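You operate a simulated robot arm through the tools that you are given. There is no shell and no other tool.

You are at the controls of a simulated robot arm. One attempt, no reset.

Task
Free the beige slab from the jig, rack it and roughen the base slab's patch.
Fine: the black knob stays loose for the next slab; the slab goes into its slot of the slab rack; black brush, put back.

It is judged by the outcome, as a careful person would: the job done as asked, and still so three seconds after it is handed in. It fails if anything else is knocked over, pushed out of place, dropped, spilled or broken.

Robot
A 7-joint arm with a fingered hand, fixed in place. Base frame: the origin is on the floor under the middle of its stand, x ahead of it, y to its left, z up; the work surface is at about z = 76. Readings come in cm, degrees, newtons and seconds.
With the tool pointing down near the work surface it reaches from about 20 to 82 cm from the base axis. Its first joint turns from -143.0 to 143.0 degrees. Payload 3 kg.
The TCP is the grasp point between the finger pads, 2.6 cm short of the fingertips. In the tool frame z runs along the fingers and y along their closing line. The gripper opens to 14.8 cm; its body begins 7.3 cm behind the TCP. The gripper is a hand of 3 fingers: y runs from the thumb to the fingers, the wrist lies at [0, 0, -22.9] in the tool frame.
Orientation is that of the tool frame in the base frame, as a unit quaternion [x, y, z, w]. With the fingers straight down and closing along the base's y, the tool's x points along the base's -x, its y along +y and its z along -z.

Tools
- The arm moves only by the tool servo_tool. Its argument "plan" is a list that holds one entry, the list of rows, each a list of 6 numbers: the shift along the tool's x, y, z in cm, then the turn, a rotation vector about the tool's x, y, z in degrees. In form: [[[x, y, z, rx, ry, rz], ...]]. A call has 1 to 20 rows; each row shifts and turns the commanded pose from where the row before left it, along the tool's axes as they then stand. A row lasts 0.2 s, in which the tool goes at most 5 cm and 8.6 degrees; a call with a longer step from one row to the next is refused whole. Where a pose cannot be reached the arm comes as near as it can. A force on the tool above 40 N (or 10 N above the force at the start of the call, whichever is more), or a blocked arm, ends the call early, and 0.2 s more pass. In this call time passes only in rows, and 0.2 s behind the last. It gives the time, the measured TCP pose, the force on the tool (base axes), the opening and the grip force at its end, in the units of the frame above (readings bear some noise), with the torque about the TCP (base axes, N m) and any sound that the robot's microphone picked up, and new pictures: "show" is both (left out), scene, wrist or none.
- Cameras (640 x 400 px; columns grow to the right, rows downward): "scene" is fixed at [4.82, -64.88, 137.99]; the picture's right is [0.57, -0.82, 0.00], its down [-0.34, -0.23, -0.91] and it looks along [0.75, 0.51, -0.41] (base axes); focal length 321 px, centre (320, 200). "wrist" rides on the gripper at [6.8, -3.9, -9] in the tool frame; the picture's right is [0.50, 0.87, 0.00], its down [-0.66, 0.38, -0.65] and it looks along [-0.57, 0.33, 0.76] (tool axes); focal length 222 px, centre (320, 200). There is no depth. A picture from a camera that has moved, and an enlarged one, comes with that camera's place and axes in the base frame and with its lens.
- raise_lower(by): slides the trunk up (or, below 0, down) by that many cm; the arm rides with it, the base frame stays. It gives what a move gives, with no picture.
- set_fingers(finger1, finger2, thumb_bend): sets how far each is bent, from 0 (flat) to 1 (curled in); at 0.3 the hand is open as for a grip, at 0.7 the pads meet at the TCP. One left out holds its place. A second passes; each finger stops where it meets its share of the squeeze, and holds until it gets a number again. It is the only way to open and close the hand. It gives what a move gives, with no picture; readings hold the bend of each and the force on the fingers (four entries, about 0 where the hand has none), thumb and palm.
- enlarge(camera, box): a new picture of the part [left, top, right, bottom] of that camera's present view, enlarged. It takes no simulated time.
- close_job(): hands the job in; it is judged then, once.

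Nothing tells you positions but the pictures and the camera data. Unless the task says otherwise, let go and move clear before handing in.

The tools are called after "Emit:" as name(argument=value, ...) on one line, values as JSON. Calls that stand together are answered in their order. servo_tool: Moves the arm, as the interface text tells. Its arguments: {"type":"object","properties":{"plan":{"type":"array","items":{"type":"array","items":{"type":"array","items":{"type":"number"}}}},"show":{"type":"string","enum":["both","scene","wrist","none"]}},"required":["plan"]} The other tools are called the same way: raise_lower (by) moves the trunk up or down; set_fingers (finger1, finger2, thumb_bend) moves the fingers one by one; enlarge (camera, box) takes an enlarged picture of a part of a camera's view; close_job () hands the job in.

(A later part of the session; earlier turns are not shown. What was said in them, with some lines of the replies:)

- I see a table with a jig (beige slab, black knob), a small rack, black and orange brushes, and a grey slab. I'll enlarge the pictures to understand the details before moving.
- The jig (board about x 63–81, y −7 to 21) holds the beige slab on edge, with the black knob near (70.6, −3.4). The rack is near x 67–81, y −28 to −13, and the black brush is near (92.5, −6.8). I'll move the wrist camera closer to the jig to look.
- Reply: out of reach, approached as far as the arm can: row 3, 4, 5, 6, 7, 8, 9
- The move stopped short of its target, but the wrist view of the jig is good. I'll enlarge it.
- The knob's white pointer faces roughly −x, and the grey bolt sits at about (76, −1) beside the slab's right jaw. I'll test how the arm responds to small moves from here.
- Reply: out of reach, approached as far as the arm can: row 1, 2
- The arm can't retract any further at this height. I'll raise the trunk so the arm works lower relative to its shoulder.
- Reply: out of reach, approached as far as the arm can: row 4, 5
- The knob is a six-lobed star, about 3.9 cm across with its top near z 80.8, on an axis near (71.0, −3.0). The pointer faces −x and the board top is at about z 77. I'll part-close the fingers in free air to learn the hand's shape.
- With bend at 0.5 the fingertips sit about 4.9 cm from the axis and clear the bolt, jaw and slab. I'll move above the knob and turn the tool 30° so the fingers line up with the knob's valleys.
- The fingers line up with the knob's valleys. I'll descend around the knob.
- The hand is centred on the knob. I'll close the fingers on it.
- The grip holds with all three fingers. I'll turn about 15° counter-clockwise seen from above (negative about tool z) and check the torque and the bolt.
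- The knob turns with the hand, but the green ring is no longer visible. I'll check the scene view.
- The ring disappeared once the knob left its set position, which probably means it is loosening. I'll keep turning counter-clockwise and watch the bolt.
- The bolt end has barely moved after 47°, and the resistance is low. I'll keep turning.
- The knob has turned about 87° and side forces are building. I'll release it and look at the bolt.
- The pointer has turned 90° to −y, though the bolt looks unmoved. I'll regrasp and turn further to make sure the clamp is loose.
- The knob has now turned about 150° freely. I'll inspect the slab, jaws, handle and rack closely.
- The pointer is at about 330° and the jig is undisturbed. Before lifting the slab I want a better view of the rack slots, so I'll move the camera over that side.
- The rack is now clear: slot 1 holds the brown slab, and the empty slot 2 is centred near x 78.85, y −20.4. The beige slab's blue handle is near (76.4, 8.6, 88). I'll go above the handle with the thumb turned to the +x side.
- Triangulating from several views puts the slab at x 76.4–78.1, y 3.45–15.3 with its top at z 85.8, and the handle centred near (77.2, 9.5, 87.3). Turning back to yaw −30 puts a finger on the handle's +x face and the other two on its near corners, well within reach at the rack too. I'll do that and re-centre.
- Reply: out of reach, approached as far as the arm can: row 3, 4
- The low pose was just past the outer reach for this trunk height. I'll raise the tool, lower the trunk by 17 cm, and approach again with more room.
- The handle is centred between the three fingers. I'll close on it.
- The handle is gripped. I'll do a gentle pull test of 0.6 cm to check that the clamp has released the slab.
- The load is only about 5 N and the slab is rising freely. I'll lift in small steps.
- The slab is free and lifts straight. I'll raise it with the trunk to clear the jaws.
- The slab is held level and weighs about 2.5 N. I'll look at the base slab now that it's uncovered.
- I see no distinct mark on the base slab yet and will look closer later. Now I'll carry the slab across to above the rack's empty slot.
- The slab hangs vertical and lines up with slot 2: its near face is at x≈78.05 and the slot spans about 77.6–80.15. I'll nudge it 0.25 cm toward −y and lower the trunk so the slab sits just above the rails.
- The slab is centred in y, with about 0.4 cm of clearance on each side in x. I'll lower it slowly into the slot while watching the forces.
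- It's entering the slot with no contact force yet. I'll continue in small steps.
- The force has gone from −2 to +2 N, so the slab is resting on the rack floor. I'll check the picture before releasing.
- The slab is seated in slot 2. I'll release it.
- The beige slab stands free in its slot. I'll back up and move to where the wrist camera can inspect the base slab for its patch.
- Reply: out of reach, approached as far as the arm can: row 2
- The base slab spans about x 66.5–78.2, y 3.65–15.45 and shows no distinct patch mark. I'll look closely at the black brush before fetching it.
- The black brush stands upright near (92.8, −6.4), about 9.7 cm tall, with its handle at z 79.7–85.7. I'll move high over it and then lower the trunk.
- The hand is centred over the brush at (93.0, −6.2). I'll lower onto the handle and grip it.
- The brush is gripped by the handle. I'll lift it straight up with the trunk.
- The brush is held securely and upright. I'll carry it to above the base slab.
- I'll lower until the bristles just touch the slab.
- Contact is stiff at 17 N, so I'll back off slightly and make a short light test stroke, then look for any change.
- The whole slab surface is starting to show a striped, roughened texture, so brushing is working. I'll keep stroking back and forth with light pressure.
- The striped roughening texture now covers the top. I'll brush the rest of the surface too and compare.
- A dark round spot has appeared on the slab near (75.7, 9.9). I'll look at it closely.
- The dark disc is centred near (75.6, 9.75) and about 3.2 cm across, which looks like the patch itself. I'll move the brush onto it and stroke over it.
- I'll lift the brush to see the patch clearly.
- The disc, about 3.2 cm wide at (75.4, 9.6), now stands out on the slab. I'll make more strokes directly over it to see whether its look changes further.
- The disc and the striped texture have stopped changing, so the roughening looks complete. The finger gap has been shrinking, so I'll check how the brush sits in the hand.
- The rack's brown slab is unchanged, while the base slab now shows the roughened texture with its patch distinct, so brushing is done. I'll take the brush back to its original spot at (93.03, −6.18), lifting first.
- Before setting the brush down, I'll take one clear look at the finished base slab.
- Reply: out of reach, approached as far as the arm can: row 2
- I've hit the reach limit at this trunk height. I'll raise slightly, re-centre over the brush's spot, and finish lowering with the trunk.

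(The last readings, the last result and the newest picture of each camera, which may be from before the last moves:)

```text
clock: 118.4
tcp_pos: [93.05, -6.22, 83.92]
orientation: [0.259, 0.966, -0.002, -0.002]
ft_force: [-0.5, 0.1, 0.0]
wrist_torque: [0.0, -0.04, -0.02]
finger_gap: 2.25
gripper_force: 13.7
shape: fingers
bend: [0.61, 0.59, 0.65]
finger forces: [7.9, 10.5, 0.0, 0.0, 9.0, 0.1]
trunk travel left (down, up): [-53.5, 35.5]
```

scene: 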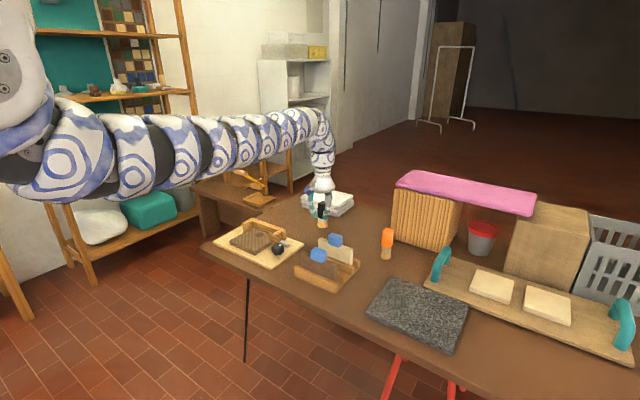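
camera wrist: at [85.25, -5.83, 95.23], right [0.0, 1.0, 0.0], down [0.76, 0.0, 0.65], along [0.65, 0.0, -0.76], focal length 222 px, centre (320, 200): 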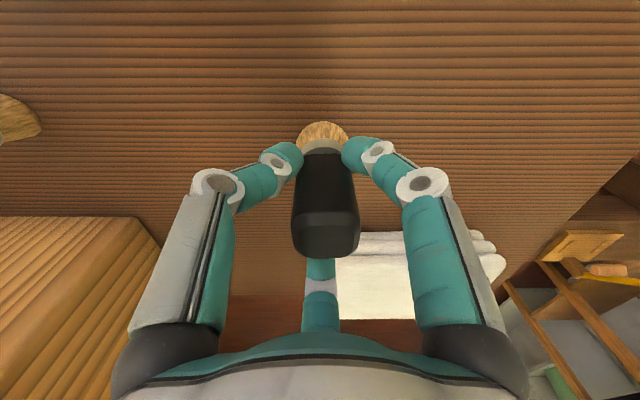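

Emit:
raise_lower(by=-0.4)

Emit:
servo_tool(plan=[[[0, 0, 0.15, 0, 0, 0]]], show="none")

Emit:
enlarge(camera="scene", box=[305, 190, 345, 245])

```text
clock: 118.9
tcp_pos: [93.18, -6.14, 83.55]
orientation: [0.259, 0.966, -0.001, -0.002]
ft_force: [-0.2, 0.7, -1.8]
wrist_torque: [0.02, 0.01, 0.02]
finger_gap: 2.25
gripper_force: 13.1
shape: fingers
bend: [0.61, 0.59, 0.65]
finger forces: [7.7, 10.4, 0.1, 0.0, 9.0, 0.0]
trunk travel left (down, up): [-53.1, 35.9]
```

```text
clock: 119.3
tcp_pos: [93.05, -6.16, 83.46]
orientation: [0.259, 0.966, -0.002, -0.002]
ft_force: [0.8, 0.2, -1.0]
wrist_torque: [0.0, 0.01, -0.02]
finger_gap: 2.24
gripper_force: 13.4
shape: fingers
bend: [0.61, 0.59, 0.65]
finger forces: [7.8, 10.5, 0.0, 0.0, 9.1, 0.0]
trunk travel left (down, up): [-53.1, 35.9]
```

```text
7.27 times, centred on (325, 218) of scene
camera zoom: at [4.82, -64.88, 137.99], right [0.57, -0.82, 0.0], down [-0.34, -0.23, -0.91], along [0.75, 0.51, -0.41], focal length 2336 px, centre (284, 73)
```

zoom: 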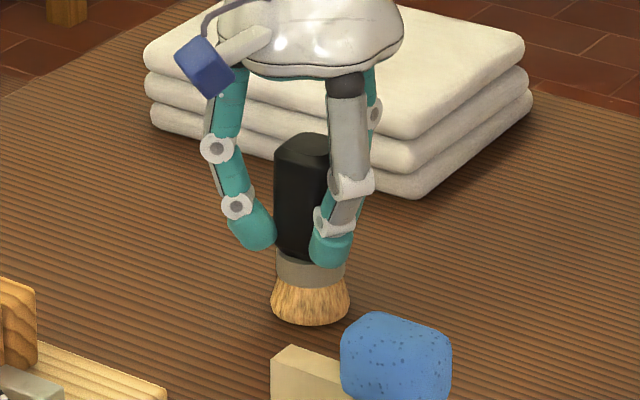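

Emit:
servo_tool(plan=[[[0, 0, 0.15, 0, 0, 0]]], show="none")

Emit:
servo_tool(plan=[[[0, 0, 0.12, 0, 0, 0]]], show="none")

```text
clock: 119.7
tcp_pos: [93.11, -6.12, 83.07]
orientation: [0.259, 0.966, -0.003, -0.002]
ft_force: [0.0, 0.5, -0.4]
wrist_torque: [0.01, -0.03, -0.02]
finger_gap: 2.22
gripper_force: 13.7
shape: fingers
bend: [0.61, 0.59, 0.65]
finger forces: [7.8, 10.5, 0.1, 0.0, 9.0, 0.1]
trunk travel left (down, up): [-53.1, 35.9]
```

```text
clock: 120.1
tcp_pos: [93.01, -6.1, 83.08]
orientation: [0.258, 0.966, -0.003, -0.002]
ft_force: [0.9, -0.6, -0.7]
wrist_torque: [-0.02, 0.02, 0.02]
finger_gap: 2.23
gripper_force: 13.7
shape: fingers
bend: [0.61, 0.59, 0.65]
finger forces: [7.8, 10.4, 0.0, 0.1, 9.0, 0.0]
trunk travel left (down, up): [-53.1, 35.9]
```

Emit:
servo_tool(plan=[[[0, 0, 0.12, 0, 0, 0]]], show="none")

Emit:
servo_tool(plan=[[[0, 0, 0.1, 0, 0, 0]]], show="none")

```text
clock: 120.5
tcp_pos: [93.12, -6.11, 83.18]
orientation: [0.259, 0.966, -0.001, -0.002]
ft_force: [-0.3, -0.3, 3.9]
wrist_torque: [-0.01, -0.02, -0.03]
finger_gap: 2.28
gripper_force: 14.3
shape: fingers
bend: [0.61, 0.59, 0.65]
finger forces: [7.9, 10.3, 0.0, 0.0, 9.8, 0.0]
trunk travel left (down, up): [-53.1, 35.9]
```

```text
clock: 120.9
tcp_pos: [93.13, -6.22, 83.02]
orientation: [0.258, 0.966, -0.002, -0.002]
ft_force: [-0.7, -1.2, 7.1]
wrist_torque: [0.02, -0.05, -0.05]
finger_gap: 2.22
gripper_force: 14.9
shape: fingers
bend: [0.61, 0.59, 0.65]
finger forces: [8.2, 10.8, 0.1, 0.0, 10.8, 0.1]
trunk travel left (down, up): [-53.1, 35.9]
```

The brush is on the table with about 7 N of contact. I'll ease up slightly and release.

Emit:
servo_tool(plan=[[[0, 0, -0.08, 0, 0, 0]]], show="wrist")

Emit:
enlarge(camera="wrist", box=[240, 90, 400, 270])

Emit:
enlarge(camera="scene", box=[305, 190, 345, 245])

```text
clock: 121.3
tcp_pos: [92.94, -6.18, 83.02]
orientation: [0.259, 0.966, -0.001, -0.001]
ft_force: [-0.5, 0.3, 5.0]
wrist_torque: [-0.02, -0.06, -0.03]
finger_gap: 2.24
gripper_force: 14.8
shape: fingers
bend: [0.61, 0.59, 0.65]
finger forces: [7.9, 11.0, 0.1, 0.1, 10.3, 0.0]
trunk travel left (down, up): [-53.1, 35.9]
camera wrist: at [85.44, -6.1, 91.99], right [0.0, 1.0, 0.0], down [0.76, 0.0, 0.65], along [0.65, 0.0, -0.76], focal length 222 px, centre (320, 200)
```

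wrist: 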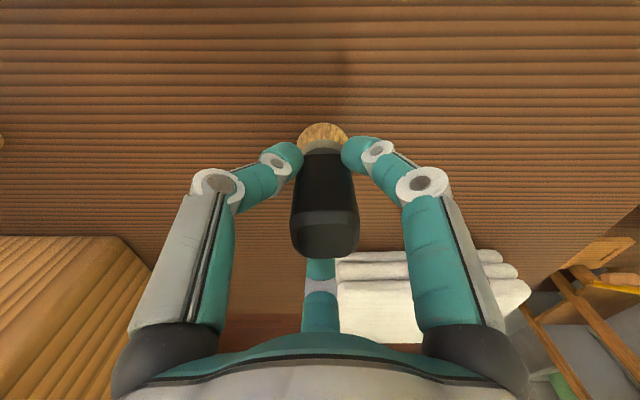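

```text
2.22 times, centred on (320, 180) of wrist
camera zoom: at [85.44, -6.1, 91.99], right [0.0, 1.0, 0.0], down [0.76, 0.0, 0.65], along [0.65, 0.0, -0.76], focal length 494 px, centre (320, 244)
```

zoom: 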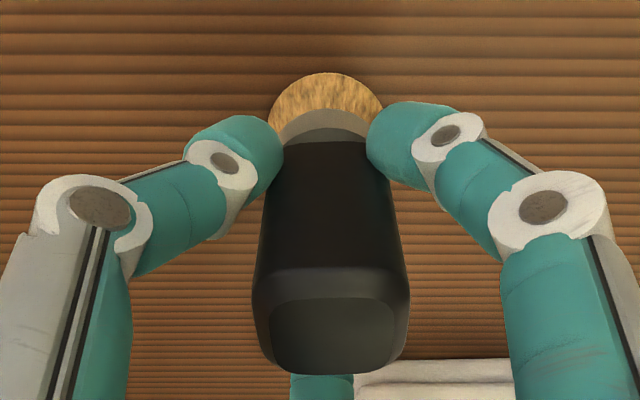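

```text
7.27 times, centred on (325, 218) of scene
camera zoom: at [4.82, -64.88, 137.99], right [0.57, -0.82, 0.0], down [-0.34, -0.23, -0.91], along [0.75, 0.51, -0.41], focal length 2336 px, centre (284, 73)
```

zoom: 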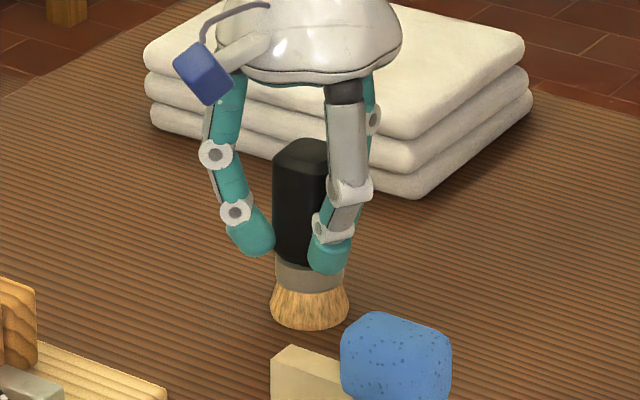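

The brush base matches its starting position in the picture. I'll open the hand.

Emit:
set_fingers(finger1=0.5, finger2=0.5, thumb_bend=0.5)

Emit:
servo_tool(plan=[[[0, 0, 0, 0, 0, 0]]], show="wrist")

Emit:
enlarge(camera="scene", box=[305, 190, 345, 245])

```text
clock: 122.3
tcp_pos: [93.1, -6.18, 83.05]
orientation: [0.259, 0.966, -0.001, -0.002]
ft_force: [0.2, -0.2, -0.9]
wrist_torque: [0.05, -0.03, -0.02]
finger_gap: 6.17
gripper_force: 0.2
shape: fingers
bend: [0.5, 0.5, 0.5]
finger forces: [0.1, 0.0, 0.0, 0.0, 0.1, 0.0]
trunk travel left (down, up): [-53.1, 35.9]
```

```text
clock: 122.7
tcp_pos: [93.04, -6.13, 82.98]
orientation: [0.259, 0.966, -0.001, -0.003]
ft_force: [0.3, 0.3, -0.1]
wrist_torque: [0.0, 0.0, 0.04]
finger_gap: 6.18
gripper_force: 0.0
shape: fingers
bend: [0.5, 0.5, 0.5]
finger forces: [0.0, 0.1, 0.1, 0.0, 0.0, 0.0]
trunk travel left (down, up): [-53.1, 35.9]
camera wrist: at [85.48, -6.11, 91.96], right [0.0, 1.0, 0.0], down [0.76, 0.0, 0.65], along [0.65, 0.0, -0.76], focal length 222 px, centre (320, 200)
```

wrist: 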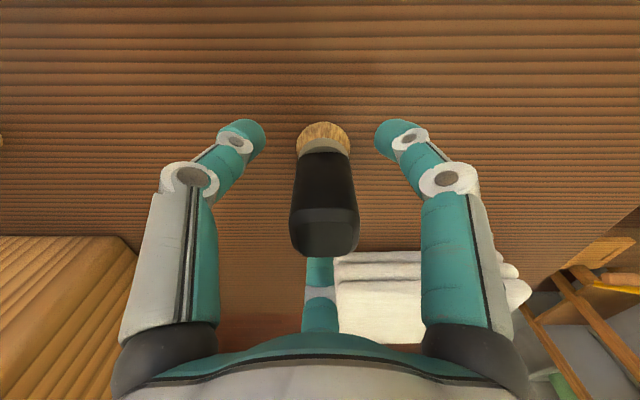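

```text
7.27 times, centred on (325, 218) of scene
camera zoom: at [4.82, -64.88, 137.99], right [0.57, -0.82, 0.0], down [-0.34, -0.23, -0.91], along [0.75, 0.51, -0.41], focal length 2336 px, centre (284, 73)
```

zoom: 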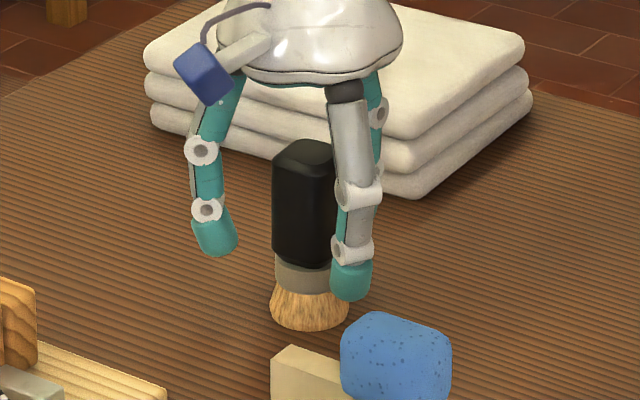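

The brush stands on its own. I'll retreat straight up and check everything.

Emit:
raise_lower(by=20)

Emit:
servo_tool(plan=[[[0, 0, 0, 0, 0, 0]]], show="both")

Emit:
enlarge(camera="scene", box=[200, 190, 370, 300])

Emit:
enlarge(camera="scene", box=[305, 195, 345, 245])

```text
clock: 124.9
tcp_pos: [93.16, -6.2, 103.06]
orientation: [0.259, 0.966, -0.001, -0.002]
ft_force: [0.5, 0.2, -0.4]
wrist_torque: [-0.03, -0.04, -0.02]
finger_gap: 6.15
gripper_force: 0.1
shape: fingers
bend: [0.5, 0.5, 0.5]
finger forces: [0.0, 0.1, 0.1, 0.0, 0.0, 0.1]
trunk travel left (down, up): [-73.1, 15.9]
```

```text
clock: 125.3
tcp_pos: [93.05, -6.19, 103.07]
orientation: [0.26, 0.966, -0.001, -0.003]
ft_force: [0.1, -0.9, -0.5]
wrist_torque: [-0.01, 0.0, 0.01]
finger_gap: 6.16
gripper_force: 0.0
shape: fingers
bend: [0.5, 0.5, 0.5]
finger forces: [0.1, 0.0, 0.0, 0.1, 0.1, 0.0]
trunk travel left (down, up): [-73.1, 15.9]
camera wrist: at [85.49, -6.11, 111.94], right [0.0, 1.0, 0.0], down [0.76, 0.0, 0.65], along [0.65, 0.0, -0.76], focal length 222 px, centre (320, 200)
```

scene: 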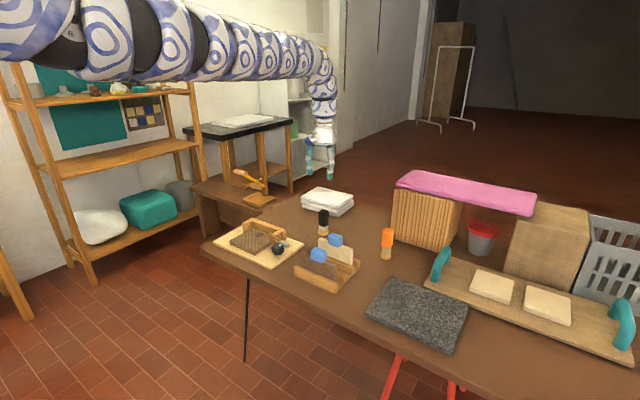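
wrist: 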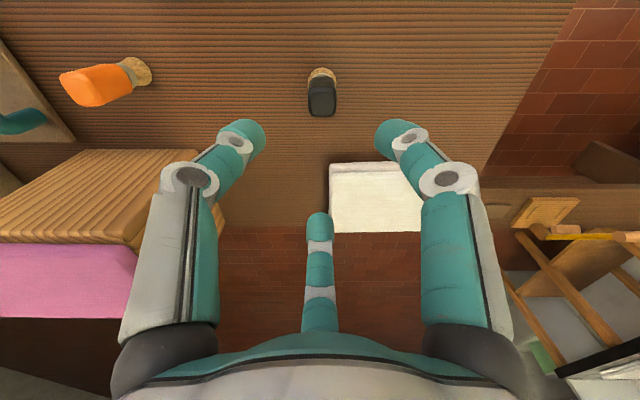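

```text
3.64 times, centred on (285, 245) of scene
camera zoom: at [4.82, -64.88, 137.99], right [0.57, -0.82, 0.0], down [-0.34, -0.23, -0.91], along [0.75, 0.51, -0.41], focal length 1168 px, centre (447, 36)
```

zoom: 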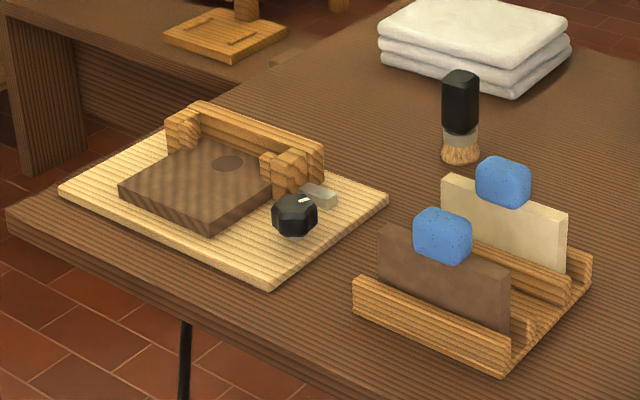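

```text
8.00 times, centred on (325, 220) of scene
camera zoom: at [4.82, -64.88, 137.99], right [0.57, -0.82, 0.0], down [-0.34, -0.23, -0.91], along [0.75, 0.51, -0.41], focal length 2570 px, centre (280, 40)
```

zoom: 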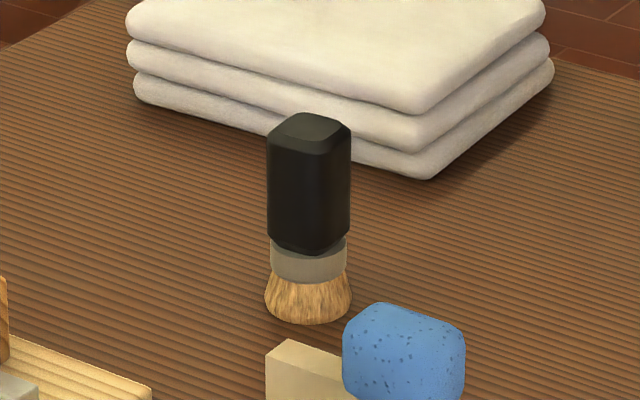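

Everything is in place: the knob is loose, the beige slab is seated in its rack slot, the base slab's patch is roughened, and the black brush stands upright on its original spot. The hand is open and clear, so I'm handing in the job.

Emit:
close_job()

```text
The job is handed in.
```

The job is handed in, and in the last pictures each part looked done as asked. I couldn't confirm from the pictures alone exactly when the patch counts as roughened.

- **Knob:** turned about 150° counter-clockwise and left loose. The green ring under it disappeared at the start of the turn, and the slab then lifted out with only a few newtons of pull.
- **Beige slab:** seated upright in the empty slot of the slab rack, beside the brown slab.
- **Base slab's patch:** brushed repeatedly with the black brush. The slab's top turned striped, and a dark round patch about 3 cm across appeared near the back. It was no longer changing after two more rounds of strokes, so I took it as finished.
- **Black brush:** standing upright on its original spot, within about 3 mm.

Nothing else looked knocked or moved in the final pictures. The hand is open and about 20 cm above the brush.
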